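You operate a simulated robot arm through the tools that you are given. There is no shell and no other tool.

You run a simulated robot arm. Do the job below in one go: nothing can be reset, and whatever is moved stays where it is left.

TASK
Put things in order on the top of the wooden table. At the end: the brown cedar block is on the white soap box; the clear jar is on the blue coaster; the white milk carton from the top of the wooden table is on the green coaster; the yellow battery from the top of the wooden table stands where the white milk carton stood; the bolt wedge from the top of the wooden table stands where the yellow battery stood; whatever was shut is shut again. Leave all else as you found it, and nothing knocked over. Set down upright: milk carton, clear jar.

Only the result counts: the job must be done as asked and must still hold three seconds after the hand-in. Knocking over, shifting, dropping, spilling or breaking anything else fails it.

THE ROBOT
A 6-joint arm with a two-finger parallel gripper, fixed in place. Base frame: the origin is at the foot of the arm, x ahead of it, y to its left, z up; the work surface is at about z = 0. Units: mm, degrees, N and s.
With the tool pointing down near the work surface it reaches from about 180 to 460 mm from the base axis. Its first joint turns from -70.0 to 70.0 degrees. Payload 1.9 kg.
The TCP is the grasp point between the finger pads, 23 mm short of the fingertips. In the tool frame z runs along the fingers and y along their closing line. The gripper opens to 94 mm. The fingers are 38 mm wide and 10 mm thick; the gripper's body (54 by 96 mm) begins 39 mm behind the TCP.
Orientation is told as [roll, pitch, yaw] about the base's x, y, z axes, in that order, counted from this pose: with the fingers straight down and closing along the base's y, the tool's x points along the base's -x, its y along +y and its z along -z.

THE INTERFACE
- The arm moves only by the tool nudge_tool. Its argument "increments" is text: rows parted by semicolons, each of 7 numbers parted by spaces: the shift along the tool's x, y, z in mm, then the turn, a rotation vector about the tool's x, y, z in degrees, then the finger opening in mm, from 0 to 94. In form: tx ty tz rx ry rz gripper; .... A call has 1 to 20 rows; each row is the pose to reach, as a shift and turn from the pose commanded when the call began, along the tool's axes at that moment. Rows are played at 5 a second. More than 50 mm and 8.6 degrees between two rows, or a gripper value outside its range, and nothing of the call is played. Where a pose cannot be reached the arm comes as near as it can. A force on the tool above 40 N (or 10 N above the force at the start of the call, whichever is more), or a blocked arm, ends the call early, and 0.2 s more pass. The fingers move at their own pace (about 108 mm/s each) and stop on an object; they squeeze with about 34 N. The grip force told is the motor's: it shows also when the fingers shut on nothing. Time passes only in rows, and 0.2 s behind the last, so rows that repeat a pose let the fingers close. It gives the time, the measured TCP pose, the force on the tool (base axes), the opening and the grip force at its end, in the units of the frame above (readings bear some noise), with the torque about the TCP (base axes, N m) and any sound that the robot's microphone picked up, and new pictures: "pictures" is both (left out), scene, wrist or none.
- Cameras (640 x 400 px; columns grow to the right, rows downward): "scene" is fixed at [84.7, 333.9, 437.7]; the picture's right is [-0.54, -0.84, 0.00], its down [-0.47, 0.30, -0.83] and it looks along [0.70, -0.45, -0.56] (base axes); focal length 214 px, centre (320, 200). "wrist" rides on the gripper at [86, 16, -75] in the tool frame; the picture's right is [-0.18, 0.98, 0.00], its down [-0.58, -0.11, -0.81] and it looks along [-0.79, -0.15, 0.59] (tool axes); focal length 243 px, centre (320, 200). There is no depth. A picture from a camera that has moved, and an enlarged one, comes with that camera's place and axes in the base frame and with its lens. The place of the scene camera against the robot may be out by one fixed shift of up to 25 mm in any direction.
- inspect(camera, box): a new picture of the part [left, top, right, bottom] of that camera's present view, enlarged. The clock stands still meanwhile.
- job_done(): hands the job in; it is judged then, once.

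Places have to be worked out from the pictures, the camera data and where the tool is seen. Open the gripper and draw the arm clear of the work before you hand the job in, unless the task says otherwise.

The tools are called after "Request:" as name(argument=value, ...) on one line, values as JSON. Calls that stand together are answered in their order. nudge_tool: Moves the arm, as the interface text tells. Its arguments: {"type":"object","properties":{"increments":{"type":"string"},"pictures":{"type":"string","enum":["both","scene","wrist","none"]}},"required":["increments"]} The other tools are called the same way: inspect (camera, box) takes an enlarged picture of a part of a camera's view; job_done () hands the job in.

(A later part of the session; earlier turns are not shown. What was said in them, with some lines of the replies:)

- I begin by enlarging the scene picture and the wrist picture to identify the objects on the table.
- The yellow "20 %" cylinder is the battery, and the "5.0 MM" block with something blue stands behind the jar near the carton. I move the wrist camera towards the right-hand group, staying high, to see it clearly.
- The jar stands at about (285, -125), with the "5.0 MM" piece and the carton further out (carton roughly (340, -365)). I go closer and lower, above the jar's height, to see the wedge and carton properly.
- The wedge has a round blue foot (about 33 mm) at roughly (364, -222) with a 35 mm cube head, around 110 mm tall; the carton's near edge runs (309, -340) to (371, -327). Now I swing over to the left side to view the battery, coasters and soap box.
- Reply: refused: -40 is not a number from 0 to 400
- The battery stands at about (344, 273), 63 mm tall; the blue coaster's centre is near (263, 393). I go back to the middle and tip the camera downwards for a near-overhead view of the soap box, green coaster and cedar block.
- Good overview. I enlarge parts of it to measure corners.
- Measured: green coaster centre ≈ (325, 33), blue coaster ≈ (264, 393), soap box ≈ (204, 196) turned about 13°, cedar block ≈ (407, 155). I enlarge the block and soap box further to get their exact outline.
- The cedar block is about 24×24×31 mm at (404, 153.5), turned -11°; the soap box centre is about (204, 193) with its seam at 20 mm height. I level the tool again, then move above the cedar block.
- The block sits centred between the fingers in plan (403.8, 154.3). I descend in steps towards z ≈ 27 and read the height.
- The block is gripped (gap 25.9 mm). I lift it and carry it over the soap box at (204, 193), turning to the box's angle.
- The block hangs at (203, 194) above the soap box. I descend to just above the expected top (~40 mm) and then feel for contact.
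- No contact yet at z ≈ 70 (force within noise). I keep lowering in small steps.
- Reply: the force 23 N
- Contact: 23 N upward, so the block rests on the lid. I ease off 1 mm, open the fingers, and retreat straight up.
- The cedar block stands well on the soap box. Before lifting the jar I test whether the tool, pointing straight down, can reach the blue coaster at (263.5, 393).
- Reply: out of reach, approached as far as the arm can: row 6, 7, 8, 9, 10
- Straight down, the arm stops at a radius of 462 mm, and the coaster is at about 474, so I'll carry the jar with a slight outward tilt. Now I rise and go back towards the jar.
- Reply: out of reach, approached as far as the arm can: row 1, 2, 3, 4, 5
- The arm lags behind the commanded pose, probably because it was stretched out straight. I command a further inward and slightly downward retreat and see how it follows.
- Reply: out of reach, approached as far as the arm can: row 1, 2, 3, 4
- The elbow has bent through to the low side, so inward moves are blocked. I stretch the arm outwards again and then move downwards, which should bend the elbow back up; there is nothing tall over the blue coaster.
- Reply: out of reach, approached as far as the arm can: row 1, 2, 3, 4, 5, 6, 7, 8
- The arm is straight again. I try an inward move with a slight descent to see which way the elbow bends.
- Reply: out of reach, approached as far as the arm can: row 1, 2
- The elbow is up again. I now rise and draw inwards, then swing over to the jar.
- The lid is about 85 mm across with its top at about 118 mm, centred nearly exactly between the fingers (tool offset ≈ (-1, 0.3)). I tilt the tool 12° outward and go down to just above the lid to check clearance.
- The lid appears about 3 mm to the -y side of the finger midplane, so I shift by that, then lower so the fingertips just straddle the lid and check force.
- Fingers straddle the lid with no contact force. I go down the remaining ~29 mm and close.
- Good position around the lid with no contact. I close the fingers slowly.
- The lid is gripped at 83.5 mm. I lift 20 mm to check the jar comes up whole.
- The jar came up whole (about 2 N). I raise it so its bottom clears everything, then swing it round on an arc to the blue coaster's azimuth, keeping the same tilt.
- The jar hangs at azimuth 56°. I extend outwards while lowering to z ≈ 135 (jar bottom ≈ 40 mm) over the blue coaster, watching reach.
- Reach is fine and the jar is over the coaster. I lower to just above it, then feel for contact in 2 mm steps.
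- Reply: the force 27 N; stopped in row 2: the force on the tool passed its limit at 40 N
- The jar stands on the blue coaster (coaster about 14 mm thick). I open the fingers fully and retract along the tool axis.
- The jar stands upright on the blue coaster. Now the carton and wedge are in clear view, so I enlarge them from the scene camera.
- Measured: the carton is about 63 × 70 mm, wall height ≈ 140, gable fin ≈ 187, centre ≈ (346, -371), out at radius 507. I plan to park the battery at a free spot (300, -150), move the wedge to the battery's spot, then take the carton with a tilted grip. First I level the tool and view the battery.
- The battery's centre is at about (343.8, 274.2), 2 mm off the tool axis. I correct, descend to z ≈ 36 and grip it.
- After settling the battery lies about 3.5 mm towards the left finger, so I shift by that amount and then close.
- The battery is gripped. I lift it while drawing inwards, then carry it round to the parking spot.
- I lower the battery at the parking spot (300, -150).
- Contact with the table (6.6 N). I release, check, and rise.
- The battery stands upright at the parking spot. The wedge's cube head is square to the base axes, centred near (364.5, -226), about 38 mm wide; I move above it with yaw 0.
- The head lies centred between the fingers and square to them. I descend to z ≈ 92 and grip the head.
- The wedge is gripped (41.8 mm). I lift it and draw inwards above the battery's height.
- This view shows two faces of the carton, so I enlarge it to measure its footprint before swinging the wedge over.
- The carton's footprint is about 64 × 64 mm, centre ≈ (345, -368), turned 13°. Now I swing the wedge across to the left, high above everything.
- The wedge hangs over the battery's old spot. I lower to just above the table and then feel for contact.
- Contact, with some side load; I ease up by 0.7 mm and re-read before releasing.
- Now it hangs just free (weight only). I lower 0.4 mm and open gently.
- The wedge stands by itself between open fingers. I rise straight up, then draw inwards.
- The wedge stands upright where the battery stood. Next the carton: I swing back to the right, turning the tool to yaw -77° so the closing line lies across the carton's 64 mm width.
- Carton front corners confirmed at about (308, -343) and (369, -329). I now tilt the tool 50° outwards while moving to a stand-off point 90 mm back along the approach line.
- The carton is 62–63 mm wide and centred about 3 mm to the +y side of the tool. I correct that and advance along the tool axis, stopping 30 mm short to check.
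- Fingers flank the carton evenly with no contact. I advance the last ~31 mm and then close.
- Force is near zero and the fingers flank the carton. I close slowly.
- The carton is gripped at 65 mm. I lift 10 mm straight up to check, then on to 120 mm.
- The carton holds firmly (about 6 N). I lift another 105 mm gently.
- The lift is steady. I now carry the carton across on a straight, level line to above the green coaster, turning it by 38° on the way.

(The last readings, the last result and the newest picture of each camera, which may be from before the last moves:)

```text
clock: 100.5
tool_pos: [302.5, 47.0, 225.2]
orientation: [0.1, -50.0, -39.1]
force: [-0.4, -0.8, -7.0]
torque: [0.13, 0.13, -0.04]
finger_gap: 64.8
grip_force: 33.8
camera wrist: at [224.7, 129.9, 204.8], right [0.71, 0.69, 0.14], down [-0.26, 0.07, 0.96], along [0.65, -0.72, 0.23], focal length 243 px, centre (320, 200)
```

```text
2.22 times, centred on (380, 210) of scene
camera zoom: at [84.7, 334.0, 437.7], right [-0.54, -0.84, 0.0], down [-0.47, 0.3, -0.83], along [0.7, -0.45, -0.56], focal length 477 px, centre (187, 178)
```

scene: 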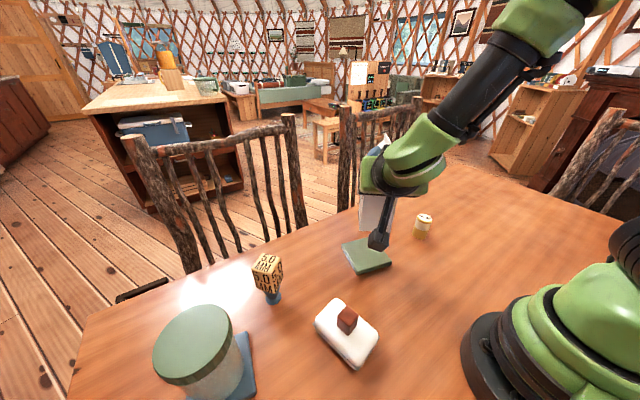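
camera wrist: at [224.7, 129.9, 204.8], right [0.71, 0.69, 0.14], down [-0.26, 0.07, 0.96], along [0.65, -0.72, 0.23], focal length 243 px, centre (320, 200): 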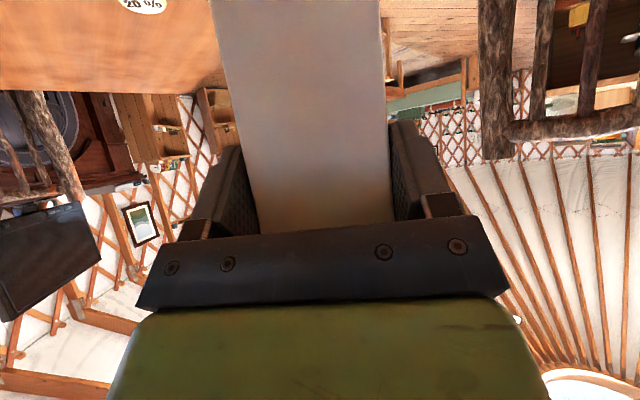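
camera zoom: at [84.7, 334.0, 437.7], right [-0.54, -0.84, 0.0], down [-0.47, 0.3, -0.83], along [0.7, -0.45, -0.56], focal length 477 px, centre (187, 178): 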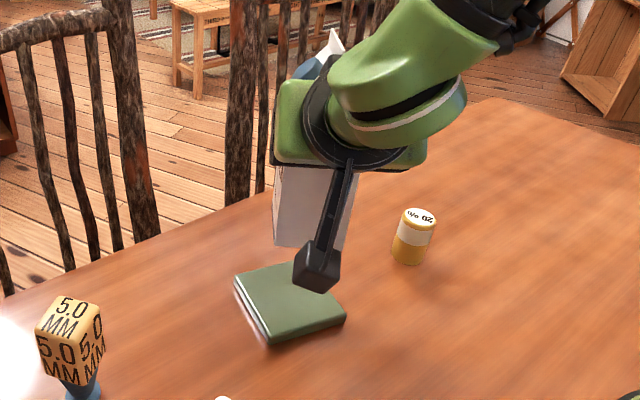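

The carton hangs over the green coaster (its centre about 4 mm short of the coaster's centre). I correct this and lower in steps to about 6 mm above it.

Request:
nudge_tool(increments="-1.1 2.7 1.3 0 0 0 50; 18 2.7 17.4 0 0 0 50; 37.2 2.7 33.4 0 0 0 50; 56.4 2.7 49.5 0 0 0 50; 70.1 2.7 61.1 0 0 0 50; 70.1 2.7 61.1 0 0 0 50; 70.1 2.7 61.1 0 0 0 50", pictures="both")

Request:
inspect(camera="scene", box=[310, 170, 430, 300])

```text
clock: 102.1
tool_pos: [307.8, 47.1, 132.6]
orientation: [0.1, -49.9, -39.1]
force: [0.7, 0.2, -7.1]
torque: [0.14, 0.18, -0.06]
finger_gap: 65.0
grip_force: 34.4
camera wrist: at [229.0, 130.4, 113.1], right [0.71, 0.69, 0.14], down [-0.26, 0.07, 0.96], along [0.65, -0.72, 0.23], focal length 243 px, centre (320, 200)
```

scene: 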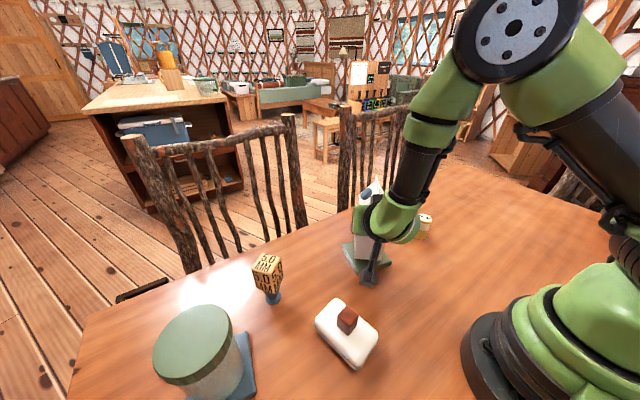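
wrist: 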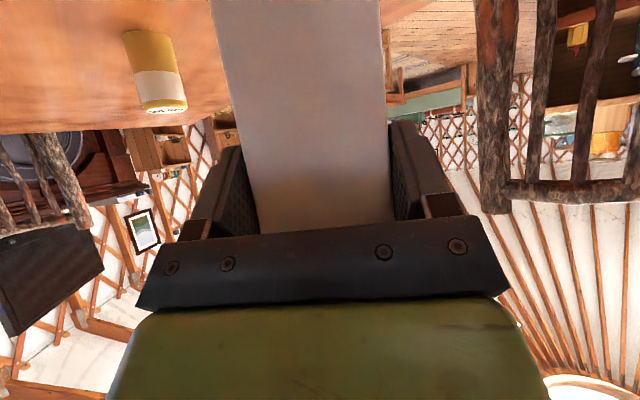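

```text
3.08 times, centred on (370, 235) of scene
camera zoom: at [84.7, 333.9, 437.7], right [-0.54, -0.84, 0.0], down [-0.47, 0.3, -0.83], along [0.7, -0.45, -0.56], focal length 660 px, centre (166, 92)
```

zoom: 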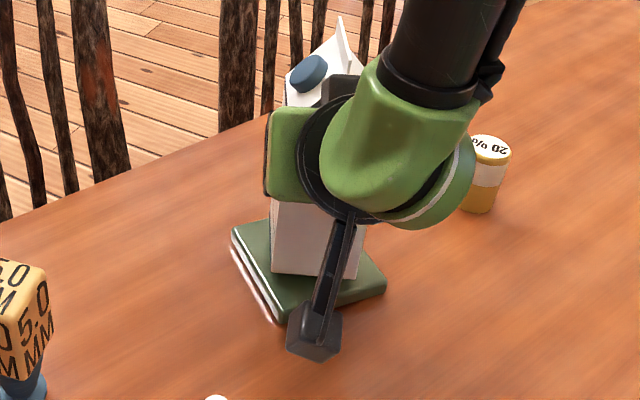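

The carton's centre reads about (326, 32), well on the coaster. I lower in small steps, watching for contact.

Request:
nudge_tool(increments="1.5 0 1.3 0 0 0 50; 3.1 0 2.6 0 0 0 50; 3.1 0 2.6 0 0 0 50", pictures="none")

Request:
nudge_tool(increments="1.1 0 1 0 0 0 50; 1.1 0 1 0 0 0 50; 1.1 0 1 0 0 0 50", pictures="none")

Request:
nudge_tool(increments="1.1 0 1 0 0 0 50; 1.1 0 1 0 0 0 50; 1.1 0 1 0 0 0 50", pictures="none")

```text
clock: 102.9
tool_pos: [307.7, 46.9, 127.4]
orientation: [0.0, -49.9, -39.1]
force: [-0.2, 1.2, -6.3]
torque: [0.11, 0.12, 0.02]
finger_gap: 65.0
grip_force: 34.1
```

```text
clock: 103.7
tool_pos: [307.1, 46.3, 125.6]
orientation: [0.1, -50.0, -39.1]
force: [-0.8, 1.6, 0.1]
torque: [-0.07, -0.01, 0.02]
finger_gap: 64.9
grip_force: 34.1
```

```text
clock: 104.5
tool_pos: [307.2, 46.6, 126.1]
orientation: [0.2, -50.2, -39.2]
force: [-5.7, 2.1, 28.5]
torque: [-1.23, -0.57, -0.17]
finger_gap: 65.1
grip_force: 34.1
```

Contact is firm; I back off 1.4 mm to unload it, then open the fingers gently.

Request:
nudge_tool(increments="-1 0 -0.9 0 0 0 50; -1 0 -0.9 0 0 0 50; -1 0 -0.9 0 0 0 50", pictures="none")

```text
clock: 105.3
tool_pos: [306.6, 46.4, 125.3]
orientation: [-0.2, -49.7, -38.8]
force: [1.9, 2.1, -1.7]
torque: [0.23, -0.26, 0.09]
finger_gap: 65.0
grip_force: 34.4
```

Request:
nudge_tool(increments="0 0 0 0 0 0 66; 0 0 0 0 0 0 68; 0 0 0 0 0 0 72; 0 0 0 0 0 0 80; 0 0 0 0 0 0 90; 0 0 0 0 0 0 94; 0 0 0 0 0 0 94", pictures="both")

Request:
inspect(camera="scene", box=[310, 170, 430, 300])

```text
clock: 106.9
tool_pos: [307.4, 46.8, 127.3]
orientation: [0.0, -50.0, -39.2]
force: [-1.2, 0.6, 0.0]
torque: [-0.05, -0.04, 0.02]
finger_gap: 94.1
grip_force: 0.0
camera wrist: at [228.5, 129.5, 107.1], right [0.71, 0.69, 0.14], down [-0.26, 0.07, 0.96], along [0.65, -0.72, 0.23], focal length 243 px, centre (320, 200)
```

scene: 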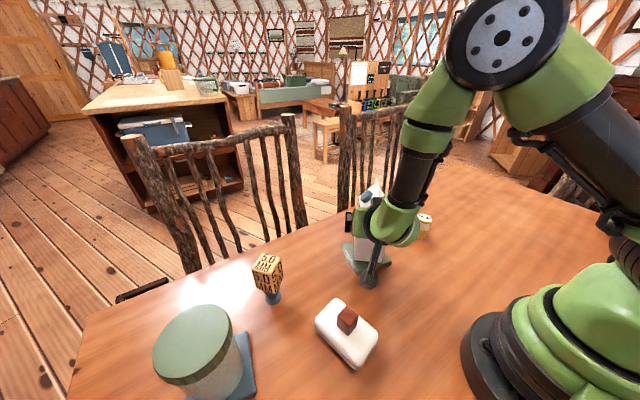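
wrist: 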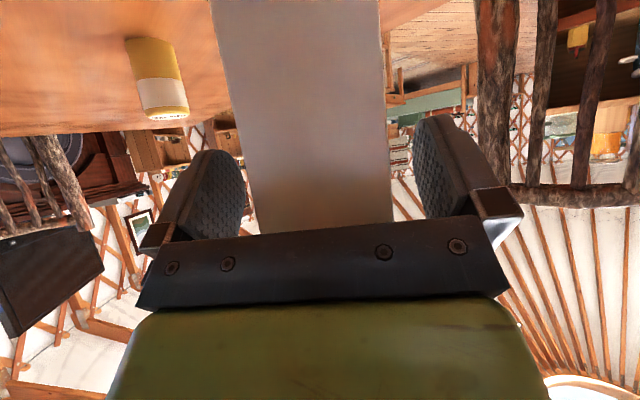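

```text
3.08 times, centred on (370, 235) of scene
camera zoom: at [84.7, 333.9, 437.7], right [-0.54, -0.84, 0.0], down [-0.47, 0.3, -0.83], along [0.7, -0.45, -0.56], focal length 660 px, centre (166, 92)
```

zoom: 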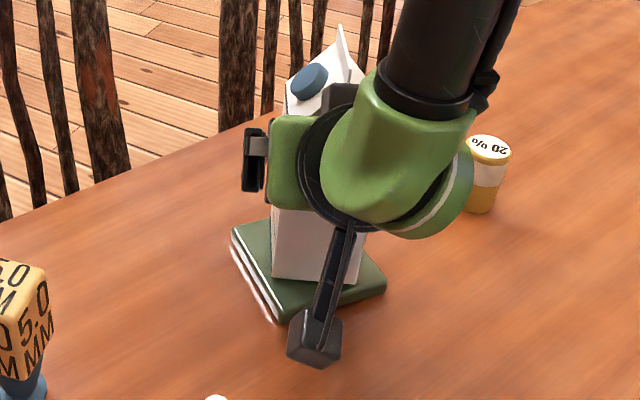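

The carton stands free. I retract back along the tool axis, away from the carton.

Request:
nudge_tool(increments="0 0 -15 0 0 0 94; 0 0 -35 0 0 0 94; 0 0 -60 0 0 0 94; 0 0 -85 0 0 0 94; 0 0 -85 0 0 0 94; 0 0 -85 0 0 0 94", pictures="both")

Request:
inspect(camera="scene", box=[310, 160, 430, 290])

```text
clock: 108.3
tool_pos: [255.9, 85.7, 181.5]
orientation: [0.0, -50.0, -39.0]
force: [-0.2, -0.6, 0.0]
torque: [-0.04, -0.02, 0.02]
finger_gap: 94.0
grip_force: 0.0
camera wrist: at [177.2, 168.2, 162.2], right [0.71, 0.69, 0.14], down [-0.26, 0.07, 0.96], along [0.65, -0.72, 0.23], focal length 243 px, centre (320, 200)
```

scene: 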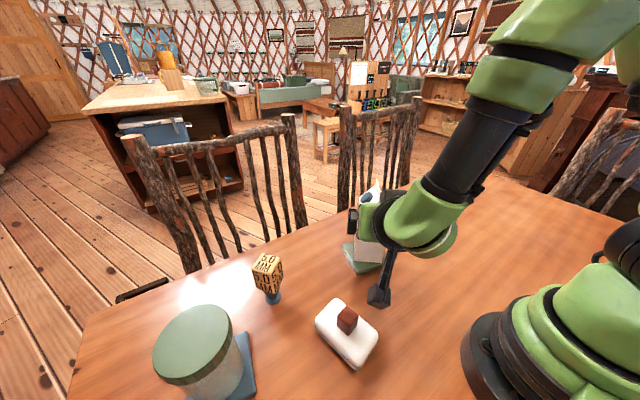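
wrist: 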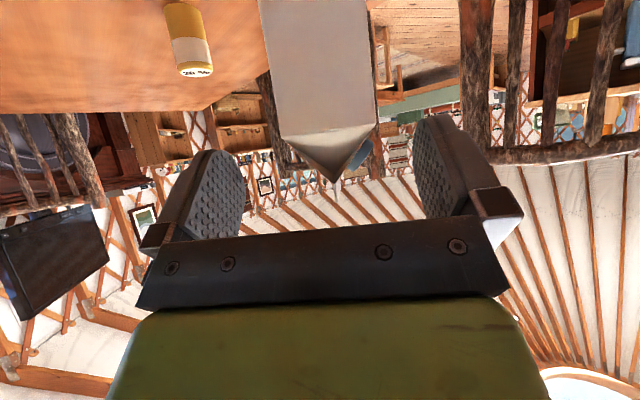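

```text
3.08 times, centred on (370, 225) of scene
camera zoom: at [84.6, 333.9, 437.7], right [-0.54, -0.84, 0.0], down [-0.47, 0.3, -0.83], along [0.7, -0.45, -0.56], focal length 660 px, centre (166, 123)
```

zoom: 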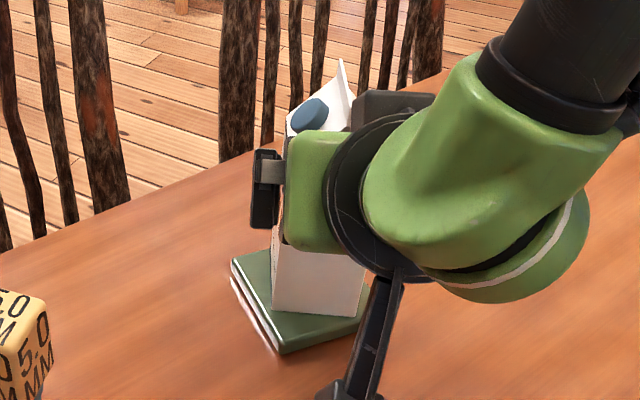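

The carton stands upright on the green coaster. I rise clear above it first, then move over to the parked battery with a 30° outward tilt.

Request:
nudge_tool(increments="-23 0 -19.3 0 0 0 94; -46 0 -38.6 0 0 0 94; -68.9 0 -57.9 0 0 0 94; -68.9 0 -57.9 0 0 0 94", pictures="scene")

Request:
inspect(camera="scene", box=[310, 160, 430, 290])

```text
clock: 109.3
tool_pos: [256.7, 87.8, 275.1]
orientation: [0.0, -49.9, -39.0]
force: [0.3, -0.6, -0.4]
torque: [0.0, 0.01, 0.0]
finger_gap: 94.0
grip_force: 0.0
```

scene: 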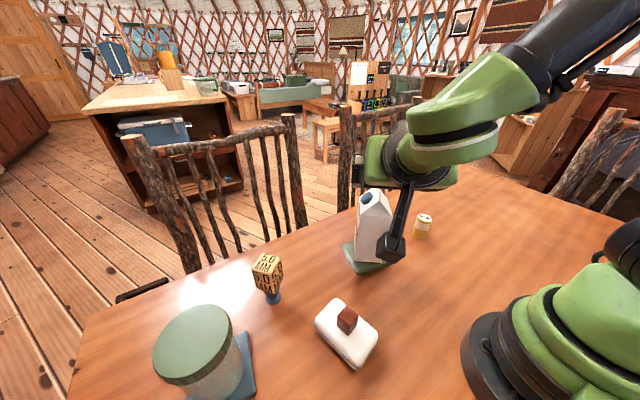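

```text
3.08 times, centred on (370, 225) of scene
camera zoom: at [84.6, 333.9, 437.7], right [-0.54, -0.84, 0.0], down [-0.47, 0.3, -0.83], along [0.7, -0.45, -0.56], focal length 660 px, centre (166, 123)
```

zoom: 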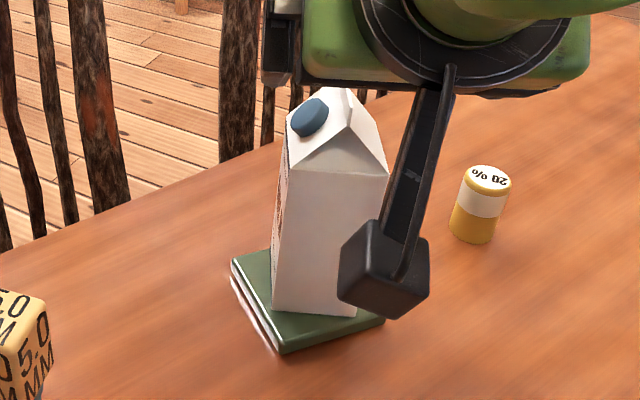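

Request:
nudge_tool(increments="-19.5 -25.9 23.3 -1.33 3.32 -1.59 80; -39.1 -51.8 46.6 -2.67 6.64 -3.18 80; -58.6 -77.7 69.9 -4 9.97 -4.78 70; -78.1 -103.5 93.1 -5.33 13.29 -6.37 60; -97.7 -129.4 116.4 -6.67 16.6 -7.96 60; -117.2 -155.3 139.7 -8 19.93 -9.55 60; -86.3 -155.3 165.6 -8 19.93 -9.55 60; -55.4 -155.3 191.6 -8 19.93 -9.55 60; -24.5 -155.3 217.5 -8 19.93 -9.55 60; -24.5 -155.3 217.5 -8 19.93 -9.55 60; -24.5 -155.3 217.5 -8 19.93 -9.55 60", pictures="both")

Request:
inspect(camera="wrist", box=[200, 0, 440, 180])

Request:
inspect(camera="scene", box=[320, 170, 420, 290])

```text
clock: 111.7
tool_pos: [301.3, -146.0, 148.3]
orientation: [0.0, -29.8, -26.6]
force: [-0.3, 0.6, 0.1]
torque: [-0.01, 0.01, 0.0]
finger_gap: 60.1
grip_force: 0.0
out of reach, approached as far as the arm can: row 8
camera wrist: at [208.0, -81.7, 168.0], right [0.58, 0.81, 0.09], down [0.04, -0.14, 0.99], along [0.81, -0.57, -0.12], focal length 243 px, centre (320, 200)
```

scene: 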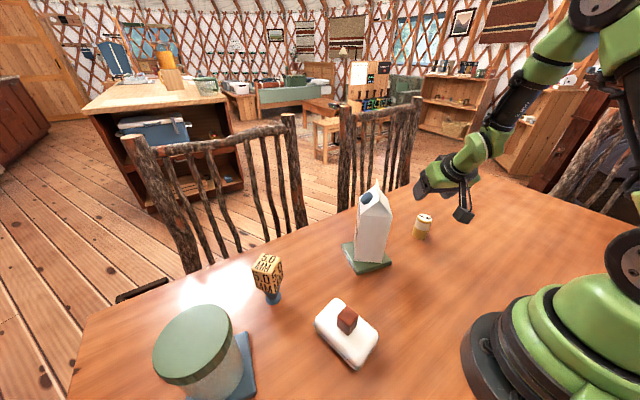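
wrist: 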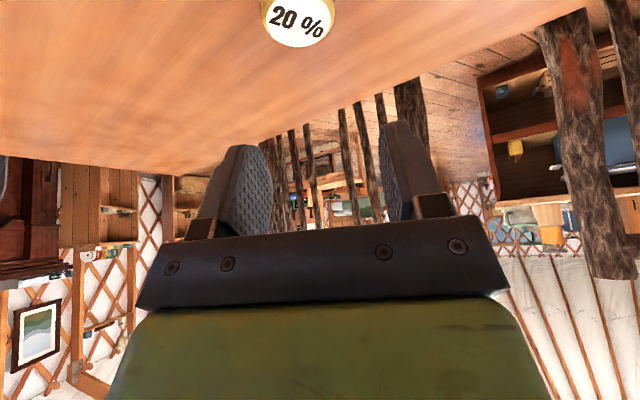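

```text
2.22 times, centred on (320, 90) of wrist
camera zoom: at [208.0, -81.7, 168.0], right [0.58, 0.81, 0.09], down [0.04, -0.14, 0.99], along [0.81, -0.57, -0.12], focal length 539 px, centre (320, 444)
```

zoom: 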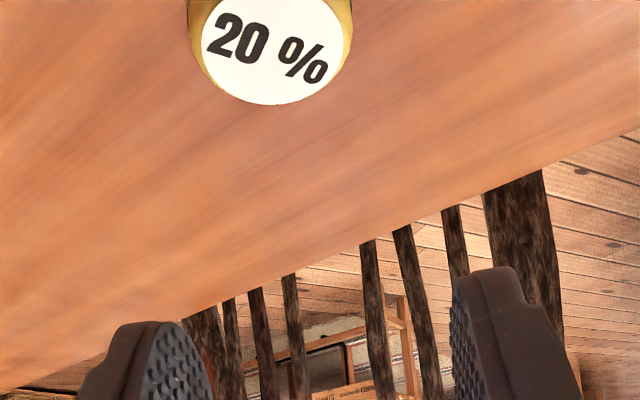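

```text
3.33 times, centred on (370, 230) of scene
camera zoom: at [84.7, 333.9, 437.7], right [-0.54, -0.84, 0.0], down [-0.47, 0.3, -0.83], along [0.7, -0.45, -0.56], focal length 715 px, centre (153, 100)
```

zoom: 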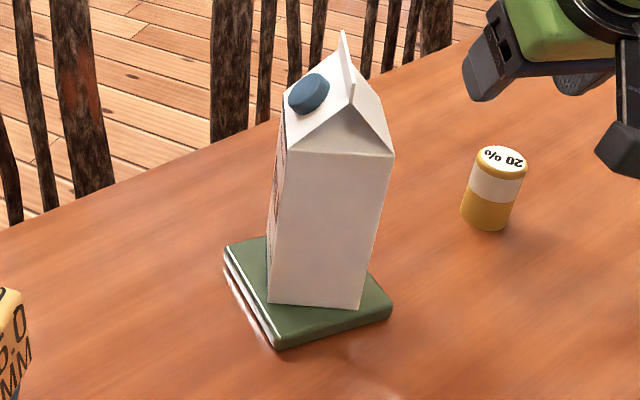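

The carton stands squarely inside the coaster's edges. The battery lies about 3 mm to the -y side of the tool; I correct and descend halfway for another look.

Request:
nudge_tool(increments="0 -3 0 0 0 0 60; 12.5 -3 21.7 0 0 0 60; 24 -3 41.6 0 0 0 60; 24 -3 41.6 0 0 0 60; 24 -3 41.6 0 0 0 60", pictures="wrist")

Request:
inspect(camera="wrist", box=[200, 0, 440, 180])

```text
clock: 112.9
tool_pos: [298.5, -151.0, 100.9]
orientation: [-0.1, -30.1, -26.7]
force: [0.2, -0.4, -0.8]
torque: [0.02, 0.0, 0.01]
finger_gap: 59.9
grip_force: 0.0
camera wrist: at [205.3, -88.0, 121.8], right [0.58, 0.81, 0.09], down [0.04, -0.14, 0.99], along [0.81, -0.57, -0.12], focal length 243 px, centre (320, 200)
```

wrist: 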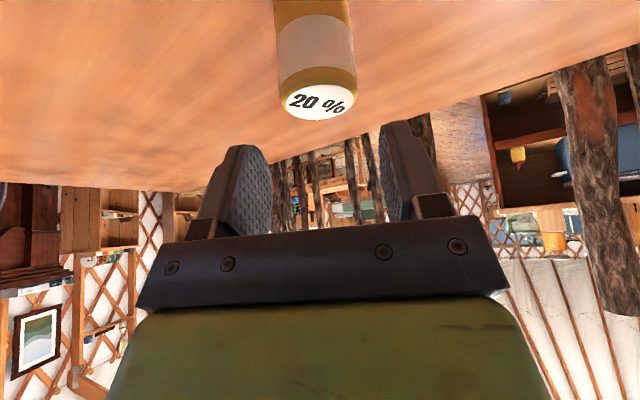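

```text
2.22 times, centred on (320, 90) of wrist
camera zoom: at [205.3, -88.0, 121.8], right [0.58, 0.81, 0.09], down [0.04, -0.14, 0.99], along [0.81, -0.57, -0.12], focal length 539 px, centre (320, 444)
```

zoom: 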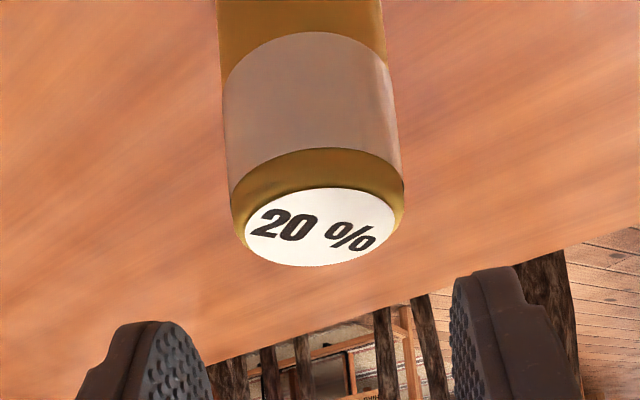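

The battery is now about 2 mm to the +y side and 3 mm inward. I correct both and descend to z ≈ 38 around it.

Request:
nudge_tool(increments="2.2 2.2 -1.3 0 0 0 60; 2.2 2.2 -1.3 0 0 0 60; 14 2.2 19 0 0 0 60; 26 2.2 40 0 0 0 60; 33 2.2 52 0 0 0 60; 33 2.2 52 0 0 0 60; 33 2.2 52 0 0 0 60", pictures="both")

Request:
inspect(camera="wrist", box=[200, 60, 440, 240])

Request:
inspect(camera="scene", box=[390, 150, 490, 260])

```text
clock: 114.5
tool_pos: [296.3, -146.4, 41.9]
orientation: [0.0, -29.9, -26.7]
force: [0.3, -0.6, -0.2]
torque: [0.03, 0.02, -0.03]
finger_gap: 60.1
grip_force: 0.1
camera wrist: at [202.3, -83.2, 61.2], right [0.58, 0.81, 0.09], down [0.04, -0.14, 0.99], along [0.81, -0.57, -0.12], focal length 243 px, centre (320, 200)
```

scene: 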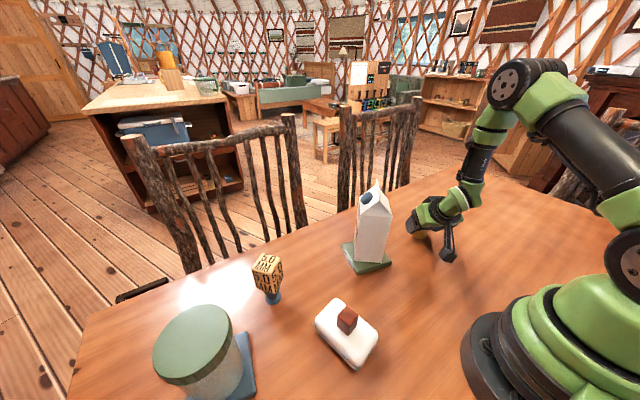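
wrist: 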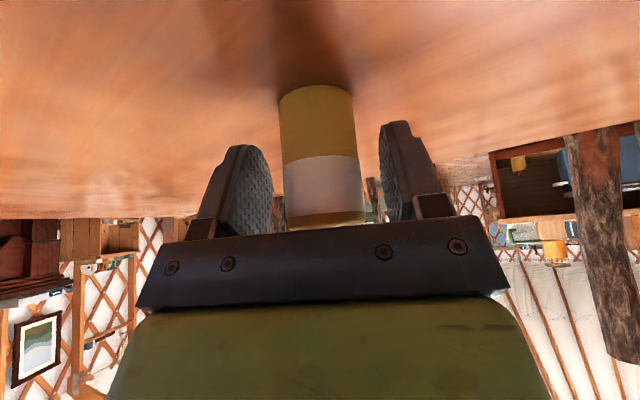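

```text
2.22 times, centred on (320, 150) of wrist
camera zoom: at [202.3, -83.2, 61.2], right [0.58, 0.81, 0.09], down [0.04, -0.14, 0.99], along [0.81, -0.57, -0.12], focal length 539 px, centre (320, 311)
```

zoom: 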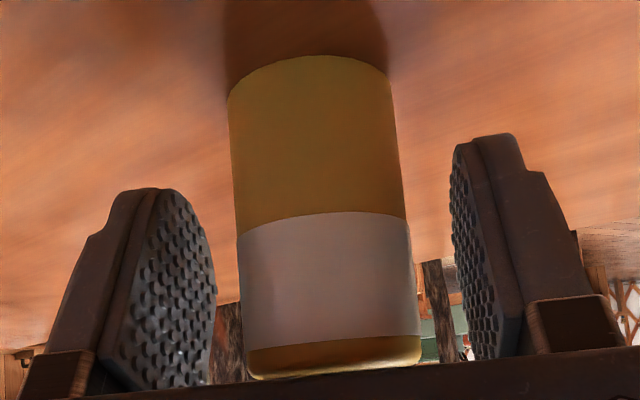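

```text
3.64 times, centred on (440, 205) of scene
camera zoom: at [84.7, 333.9, 437.7], right [-0.54, -0.84, 0.0], down [-0.47, 0.3, -0.83], along [0.7, -0.45, -0.56], focal length 780 px, centre (-116, 182)
```

zoom: 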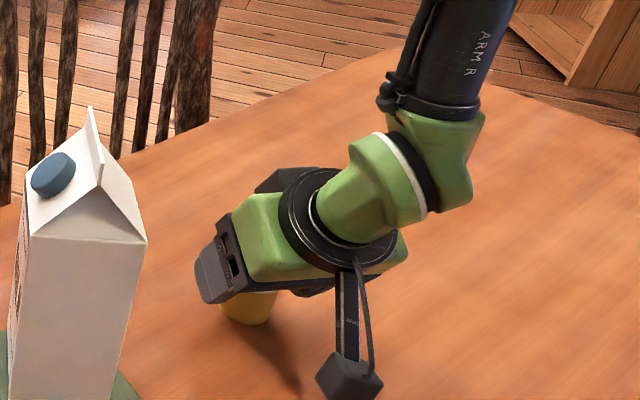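

The battery's foot appears about 6–7 mm outward of the tool point and 1 mm to +y. I shift outward and check again before closing.

Request:
nudge_tool(increments="-2.6 0.8 1.5 0 0 0 60; -5.2 0.8 3 0 0 0 60; -5.2 0.8 3 0 0 0 60; -5.2 0.8 3 0 0 0 60", pictures="wrist")

Request:
inspect(camera="wrist", box=[200, 60, 440, 240])

```text
clock: 115.5
tool_pos: [304.1, -148.5, 40.7]
orientation: [0.0, -30.0, -26.7]
force: [0.4, -1.0, -0.8]
torque: [0.01, 0.0, -0.01]
finger_gap: 59.9
grip_force: 0.0
camera wrist: at [209.3, -85.5, 61.7], right [0.58, 0.81, 0.09], down [0.04, -0.14, 0.99], along [0.81, -0.57, -0.12], focal length 243 px, centre (320, 200)
```

wrist: 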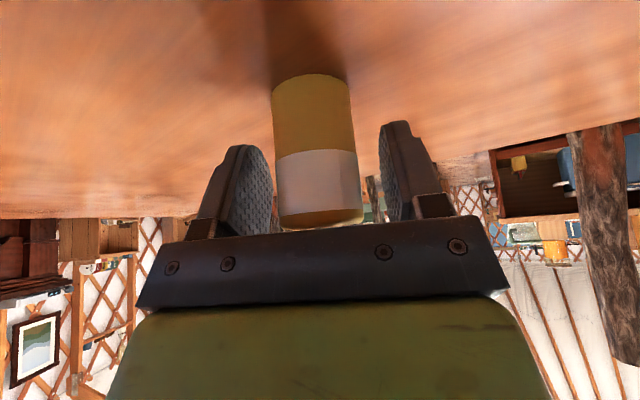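

```text
2.22 times, centred on (320, 150) of wrist
camera zoom: at [209.3, -85.5, 61.7], right [0.58, 0.81, 0.09], down [0.04, -0.14, 0.99], along [0.81, -0.57, -0.12], focal length 539 px, centre (320, 311)
```

zoom: 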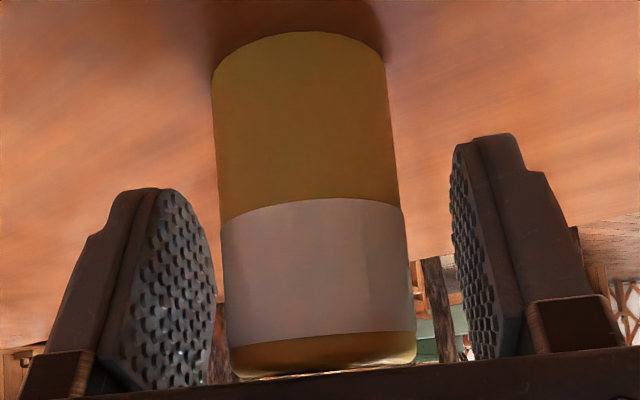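

Request:
nudge_tool(increments="1.8 0.7 -1 0 0 0 60; 1.8 0.7 -1 0 0 0 60; 1.8 0.7 -1 0 0 0 48; 1.8 0.7 -1 0 0 0 40; 1.8 0.7 -1 0 0 0 32; 1.8 0.7 -1 0 0 0 25; 1.8 0.7 -1 0 0 0 25", pictures="wrist")

Request:
inspect(camera="wrist", box=[200, 60, 440, 240])

```text
clock: 117.1
tool_pos: [301.7, -148.8, 41.8]
orientation: [0.0, -30.0, -26.8]
force: [0.2, -0.2, -0.3]
torque: [-0.02, -0.01, 0.01]
finger_gap: 36.4
grip_force: 34.3
camera wrist: at [208.1, -84.4, 61.7], right [0.58, 0.81, 0.09], down [0.04, -0.14, 0.99], along [0.81, -0.57, -0.12], focal length 243 px, centre (320, 200)
```

wrist: 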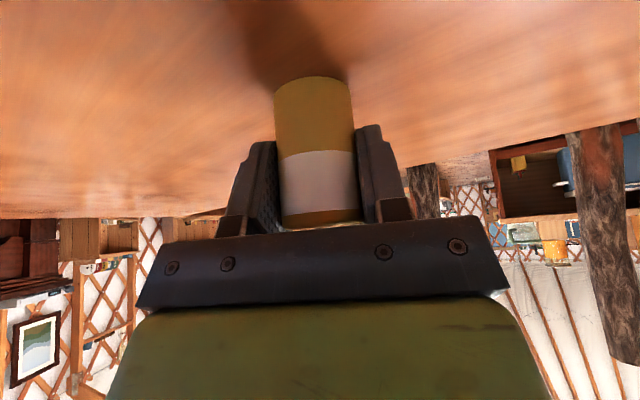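

```text
2.22 times, centred on (320, 150) of wrist
camera zoom: at [208.1, -84.4, 61.7], right [0.58, 0.81, 0.09], down [0.04, -0.14, 0.99], along [0.81, -0.57, -0.12], focal length 539 px, centre (320, 311)
```

zoom: 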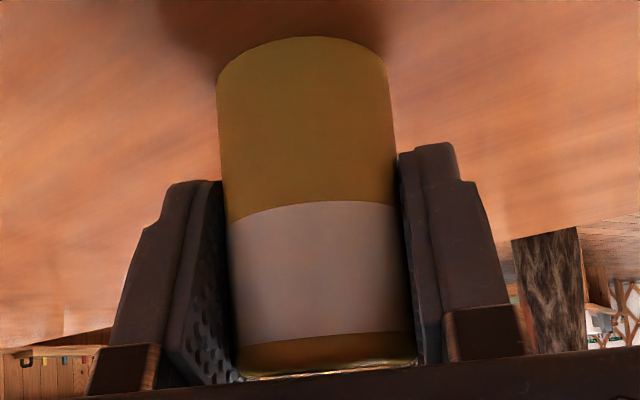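

The battery is gripped upright with its axis at the tool point. I lift 60 mm and carry it to the carton's old place, (346, -367.5), turning by -20° to stay radial.

Request:
nudge_tool(increments="-15 0 -26 0 0 0 25; -30 0 -52 0 0 0 25; -49.9 -29.3 -40.5 1.67 0 2.89 25; -69.8 -58.5 -29 3.33 0 5.77 25; -89.7 -87.8 -17.6 5 0 8.66 25; -109.6 -117 -6.1 6.67 0 11.55 25; -129.5 -146.3 5.4 8.33 0 14.43 25; -149.4 -175.5 16.9 10 0 17.32 25; -149.4 -175.5 16.9 10 0 17.32 25; -149.4 -175.5 16.9 10 0 17.32 25", pictures="both")

Request:
inspect(camera="scene", box=[390, 120, 510, 240])

```text
clock: 119.3
tool_pos: [348.6, -365.9, 101.2]
orientation: [0.0, -29.9, -46.8]
force: [0.1, -0.2, -0.7]
torque: [-0.03, 0.01, -0.01]
finger_gap: 36.8
grip_force: 34.0
out of reach, approached as far as the arm can: row 6
camera wrist: at [281.5, -273.4, 121.2], right [0.82, 0.56, 0.09], down [-0.01, -0.15, 0.99], along [0.57, -0.82, -0.12], focal length 243 px, centre (320, 200)
```

scene: 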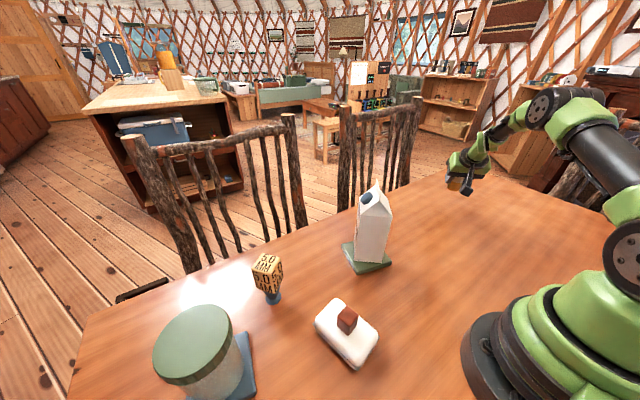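
wrist: 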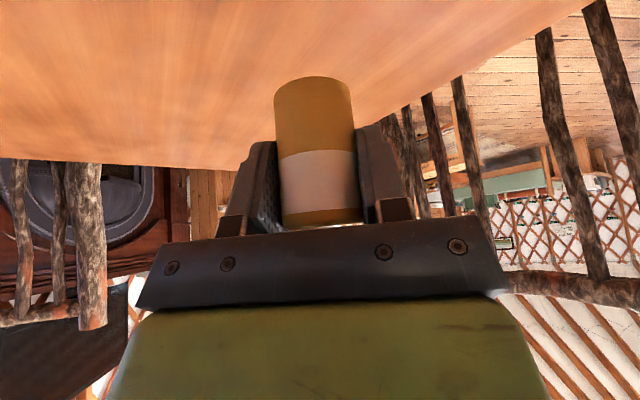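

```text
3.33 times, centred on (450, 180) of scene
camera zoom: at [84.7, 333.9, 437.7], right [-0.54, -0.84, 0.0], down [-0.47, 0.3, -0.83], along [0.7, -0.45, -0.56], focal length 715 px, centre (-113, 267)
```

zoom: 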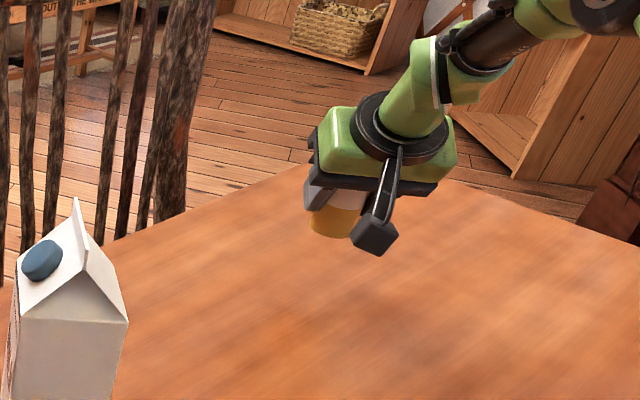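

The battery hangs over the carton's old place. I lower to about 6 mm above the table, then feel for contact.

Request:
nudge_tool(increments="9 0 15.6 0 0 0 25; 18 0 31.2 0 0 0 25; 27 0 46.8 0 0 0 25; 27 0 46.8 0 0 0 25; 27 0 46.8 0 0 0 25", pictures="none")

Request:
nudge_tool(increments="1 0 1.7 0 0 0 25; 1 0 1.7 0 0 0 25; 1 0 1.7 0 0 0 25", pictures="none")

```text
clock: 120.5
tool_pos: [347.4, -364.5, 47.6]
orientation: [0.0, -29.9, -46.8]
force: [-0.2, 0.5, -0.6]
torque: [0.0, 0.0, -0.02]
finger_gap: 36.4
grip_force: 33.9
```

```text
clock: 121.3
tool_pos: [347.1, -364.7, 44.0]
orientation: [0.0, -29.9, -46.7]
force: [-0.4, 0.2, -0.9]
torque: [-0.02, -0.01, -0.01]
finger_gap: 36.5
grip_force: 33.9
```

I trim the position by about (-1, -3) mm and continue down in 1 mm steps.

Request:
nudge_tool(increments="-1 -2.6 0.6 0 0 0 25; -1 -2.6 0.6 0 0 0 25; -0.5 -2.6 1.5 0 0 0 25; -0.5 -2.6 1.5 0 0 0 25", pictures="none")

Request:
nudge_tool(increments="0.5 0 0.9 0 0 0 25; 0.5 0 0.9 0 0 0 25; 0.5 0 0.9 0 0 0 25", pictures="none")

```text
clock: 122.3
tool_pos: [345.0, -368.2, 43.9]
orientation: [0.0, -29.9, -46.7]
force: [-0.5, 0.1, -0.7]
torque: [0.02, 0.01, 0.02]
finger_gap: 36.5
grip_force: 33.4
```

```text
clock: 123.1
tool_pos: [347.1, -368.3, 42.4]
orientation: [0.0, -29.9, -46.7]
force: [-0.2, -0.4, -0.3]
torque: [0.02, -0.04, 0.04]
finger_gap: 36.6
grip_force: 34.0
```

Request:
nudge_tool(increments="0.5 0 0.9 0 0 0 25; 0.5 0 0.9 0 0 0 25; 0.5 0 0.9 0 0 0 25", pictures="none")

Request:
nudge_tool(increments="0.3 0 0.5 0 0 0 25; 0.3 0 0.5 0 0 0 25; 0.3 0 0.5 0 0 0 25", pictures="scene")

Request:
inspect(camera="scene", box=[410, 130, 510, 240])

```text
clock: 123.9
tool_pos: [345.3, -369.7, 41.2]
orientation: [0.0, -30.0, -46.6]
force: [0.2, -0.2, 2.8]
torque: [-0.01, 0.07, 0.04]
finger_gap: 36.6
grip_force: 34.2
```

```text
clock: 124.7
tool_pos: [346.1, -369.7, 41.2]
orientation: [0.0, -30.2, -46.6]
force: [2.3, 0.4, 9.0]
torque: [0.06, -0.04, 0.02]
finger_gap: 36.5
grip_force: 34.0
```

scene: 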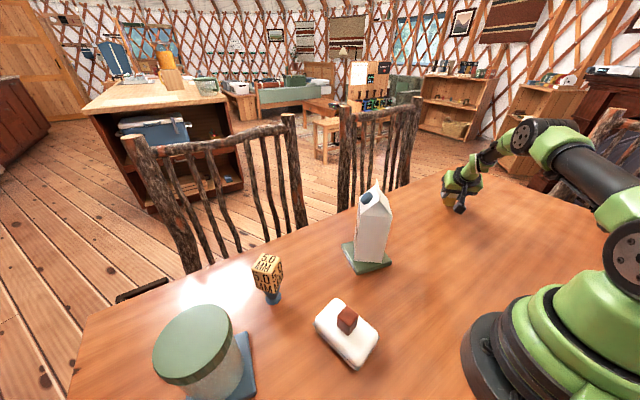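

```text
3.64 times, centred on (460, 185) of scene
camera zoom: at [84.6, 334.0, 437.7], right [-0.54, -0.84, 0.0], down [-0.47, 0.3, -0.83], along [0.7, -0.45, -0.56], focal length 780 px, centre (-189, 254)
```

zoom: 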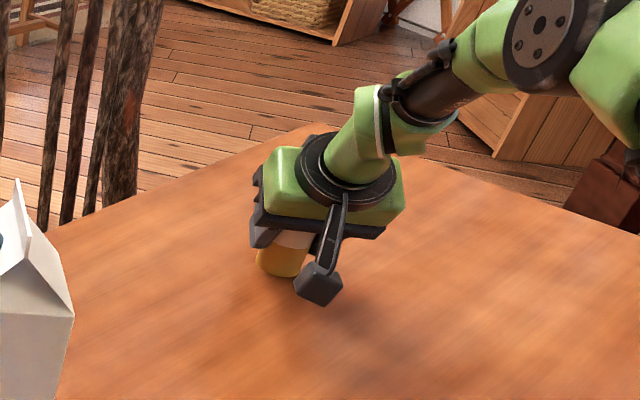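

The battery rests on the table at about (346, -369). I open the fingers gently and retract along the tool axis.

Request:
nudge_tool(increments="-0.2 0 -0.3 0 0 0 25; -0.2 0 -0.3 0 0 0 38; -0.2 0 -0.3 0 0 0 44; -0.2 0 -0.3 0 0 0 54; -0.2 0 -0.3 0 0 0 64; -0.2 0 -0.3 0 0 0 64", pictures="wrist")

Request:
inspect(camera="wrist", box=[200, 60, 440, 240])

```text
clock: 126.1
tool_pos: [344.8, -368.1, 41.0]
orientation: [0.0, -30.0, -46.6]
force: [0.2, -0.5, -0.7]
torque: [-0.01, -0.01, 0.03]
finger_gap: 63.7
grip_force: 0.0
camera wrist: at [279.2, -277.5, 61.1], right [0.82, 0.56, 0.09], down [-0.01, -0.15, 0.99], along [0.57, -0.82, -0.12], focal length 243 px, centre (320, 200)
```

wrist: 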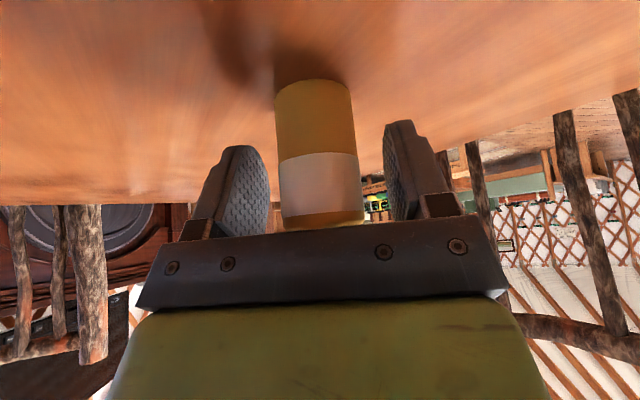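

```text
2.22 times, centred on (320, 150) of wrist
camera zoom: at [279.2, -277.5, 61.1], right [0.82, 0.56, 0.09], down [-0.01, -0.15, 0.99], along [0.57, -0.82, -0.12], focal length 539 px, centre (320, 311)
```

zoom: 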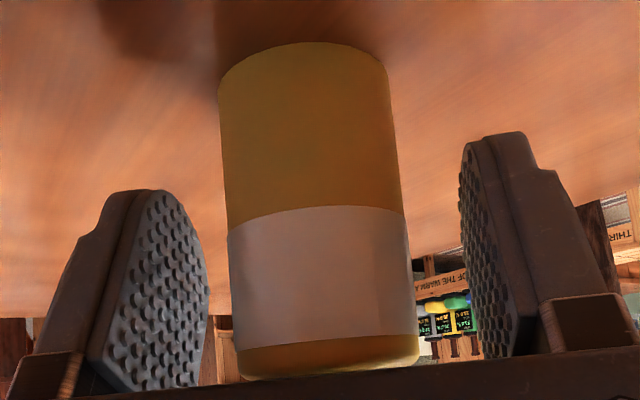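

Request:
nudge_tool(increments="0 0 -15 0 0 0 64; 0 0 -35 0 0 0 64; 0 0 -60 0 0 0 64; 15 0 -90 0 0 0 64; 40 0 -115 0 0 0 64; 40 0 -115 0 0 0 64", pictures="both")

Request:
inspect(camera="scene", box=[410, 130, 510, 240])

Request:
inspect(camera="wrist", box=[200, 0, 440, 180])

```text
clock: 127.5
tool_pos: [283.1, -303.2, 122.7]
orientation: [-0.1, -30.0, -46.7]
force: [0.4, 0.2, -0.1]
torque: [0.0, 0.0, 0.0]
finger_gap: 63.9
grip_force: 0.0
camera wrist: at [218.1, -211.9, 142.9], right [0.82, 0.56, 0.09], down [-0.01, -0.15, 0.99], along [0.57, -0.82, -0.12], focal length 243 px, centre (320, 200)
```

scene: 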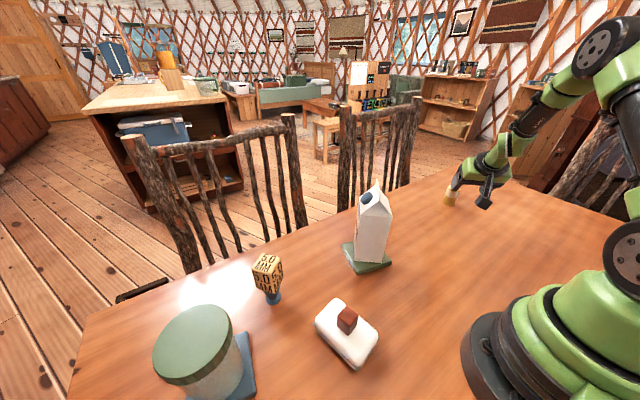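
wrist: 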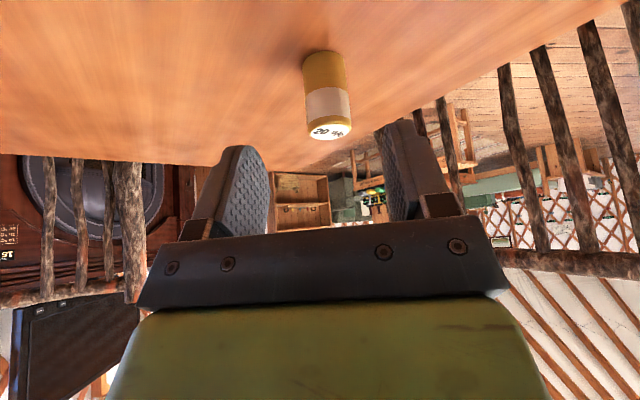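

```text
3.64 times, centred on (460, 185) of scene
camera zoom: at [84.6, 333.9, 437.7], right [-0.54, -0.84, 0.0], down [-0.47, 0.3, -0.83], along [0.7, -0.45, -0.56], focal length 780 px, centre (-189, 254)
```

zoom: 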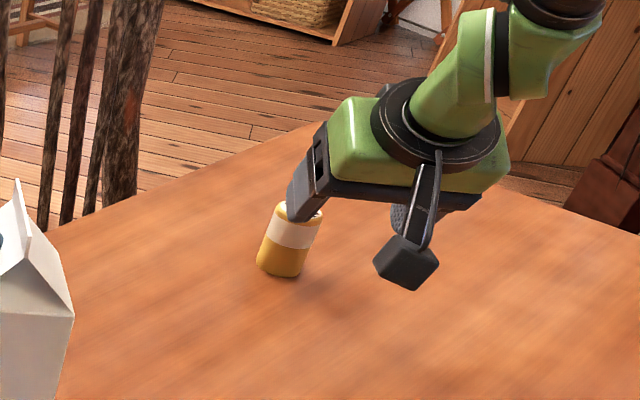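

```text
2.22 times, centred on (320, 90) of wrist
camera zoom: at [218.1, -211.9, 142.9], right [0.82, 0.56, 0.09], down [-0.01, -0.15, 0.99], along [0.57, -0.82, -0.12], focal length 539 px, centre (320, 444)
```

zoom: 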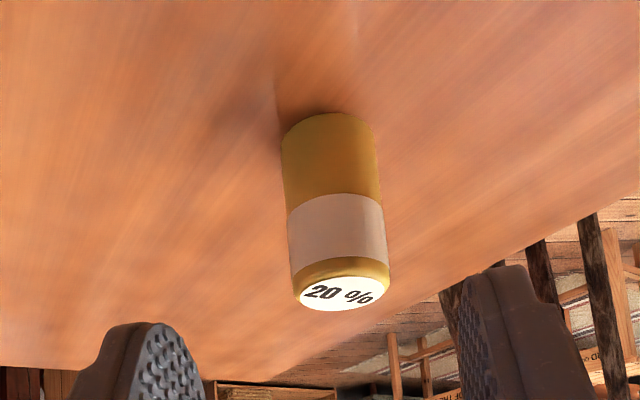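

The battery stands upright where the carton stood (about (345, -368)). I rise, level the tool and draw clear of the table, then check everything.

Request:
nudge_tool(increments="-3 0 -36 0 7.5 0 64; -6.5 0 -71 0 15 0 64; -10 0 -107 0 22.5 0 64; -13 0 -142.6 0 30 0 64; -13 0 -142.6 0 30 0 64; -13 0 -142.6 0 30 0 64", pictures="both")

Request:
inspect(camera="scene", box=[140, 230, 400, 400])

Request:
inspect(camera="scene", box=[320, 150, 480, 280])

```text
clock: 128.9
tool_pos: [236.3, -258.5, 249.6]
orientation: [0.0, 0.1, -46.7]
force: [0.6, 0.3, 0.3]
torque: [0.02, 0.02, -0.03]
finger_gap: 64.1
grip_force: 0.1
camera wrist: at [188.0, -185.1, 323.3], right [0.84, 0.54, 0.0], down [0.32, -0.5, 0.81], along [0.44, -0.68, -0.59], focal length 243 px, centre (320, 200)
```

scene: 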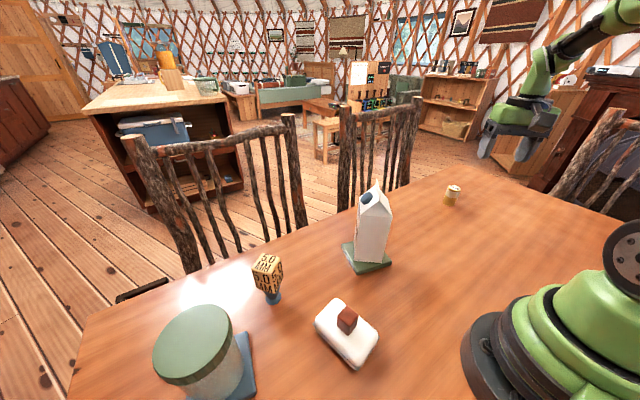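
wrist: 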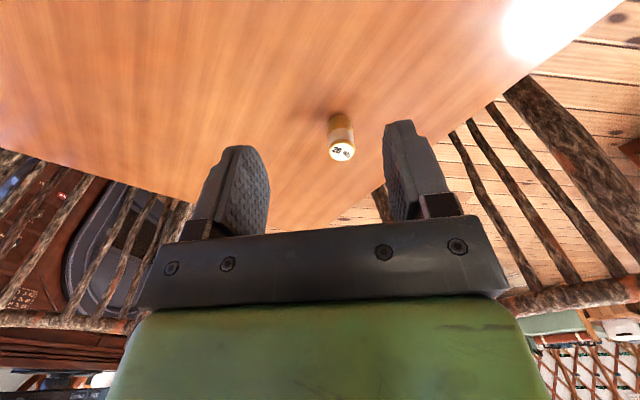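

```text
2.35 times, centred on (270, 315) of scene
camera zoom: at [84.6, 333.9, 437.7], right [-0.54, -0.84, 0.0], down [-0.47, 0.3, -0.83], along [0.7, -0.45, -0.56], focal length 505 px, centre (438, -71)
```

zoom: 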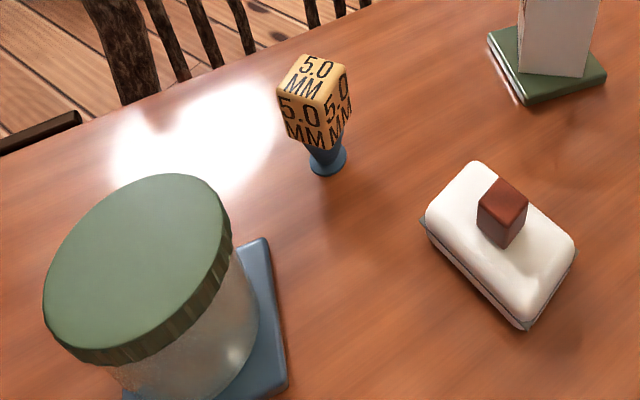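

```text
3.08 times, centred on (400, 215) of scene
camera zoom: at [84.6, 333.9, 437.7], right [-0.54, -0.84, 0.0], down [-0.47, 0.3, -0.83], along [0.7, -0.45, -0.56], focal length 660 px, centre (74, 154)
```

zoom: 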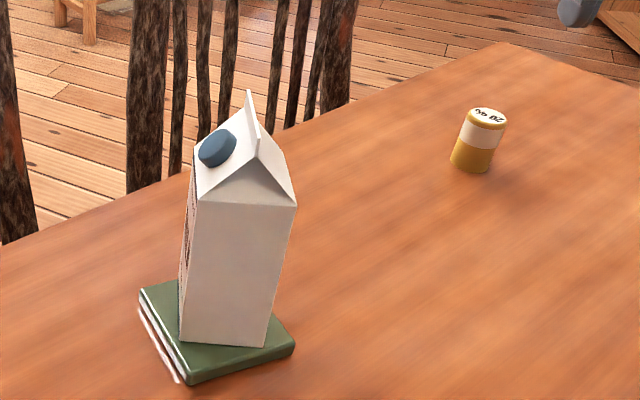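

Everything is upright and in place: the cedar block is on the soap box, the jar on the blue coaster, the carton on the green coaster, and the wedge and battery are at their spots. I open the gripper fully and rise a little more before handing in.

Request:
nudge_tool(increments="10 0 -20 0 0 0 94; 20 0 -40 0 0 0 94; 20 0 -40 0 0 0 94; 20 0 -40 0 0 0 94; 20 0 -40 0 0 0 94", pictures="scene")

```text
clock: 130.1
tool_pos: [225.1, -244.4, 290.8]
orientation: [0.0, 0.0, -46.7]
force: [0.3, 0.2, 0.4]
torque: [-0.02, -0.01, 0.0]
finger_gap: 94.3
grip_force: 0.0
```

scene: 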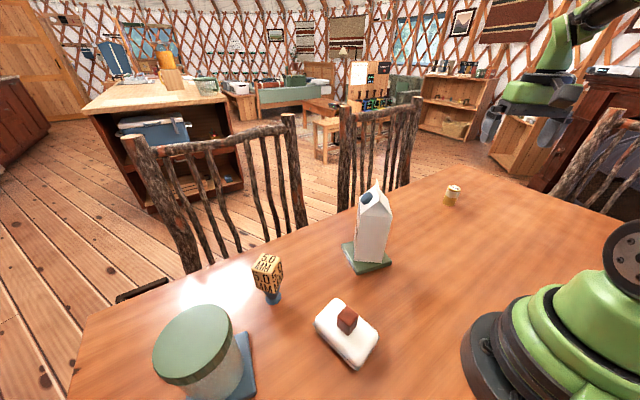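

The scene is stable, the gripper is open and the arm is clear of the table, so I hand the job in.

Request:
job_done()

```text
The job is handed in.
```

I've finished the job and handed it in. The last pictures showed everything upright and still, and I don't have the judge's result.

| Item | Where it is now |
|---|---|
| Brown cedar block | On the white soap box, near the middle of the lid |
| Clear jar | Upright on the blue coaster, within a few mm of its centre |
| White milk carton | Upright on the green coaster, fully inside its edges |
| Yellow battery | Standing where the carton stood, within a few mm by my measurements |
| Bolt wedge | Standing where the battery stood, within about 2 mm |

- **Battery:** I set it down on a free part of the table first, so the wedge could be moved out of the way before I reached for the carton.
- **Carton:** it is turned about 26° relative to the coaster's edges, because the arm couldn't comfortably reach the coaster with the carton lined up.
- **Shut items:** I opened nothing. The jar's lid stayed on throughout.

The gripper is open and the arm is drawn clear of the table.
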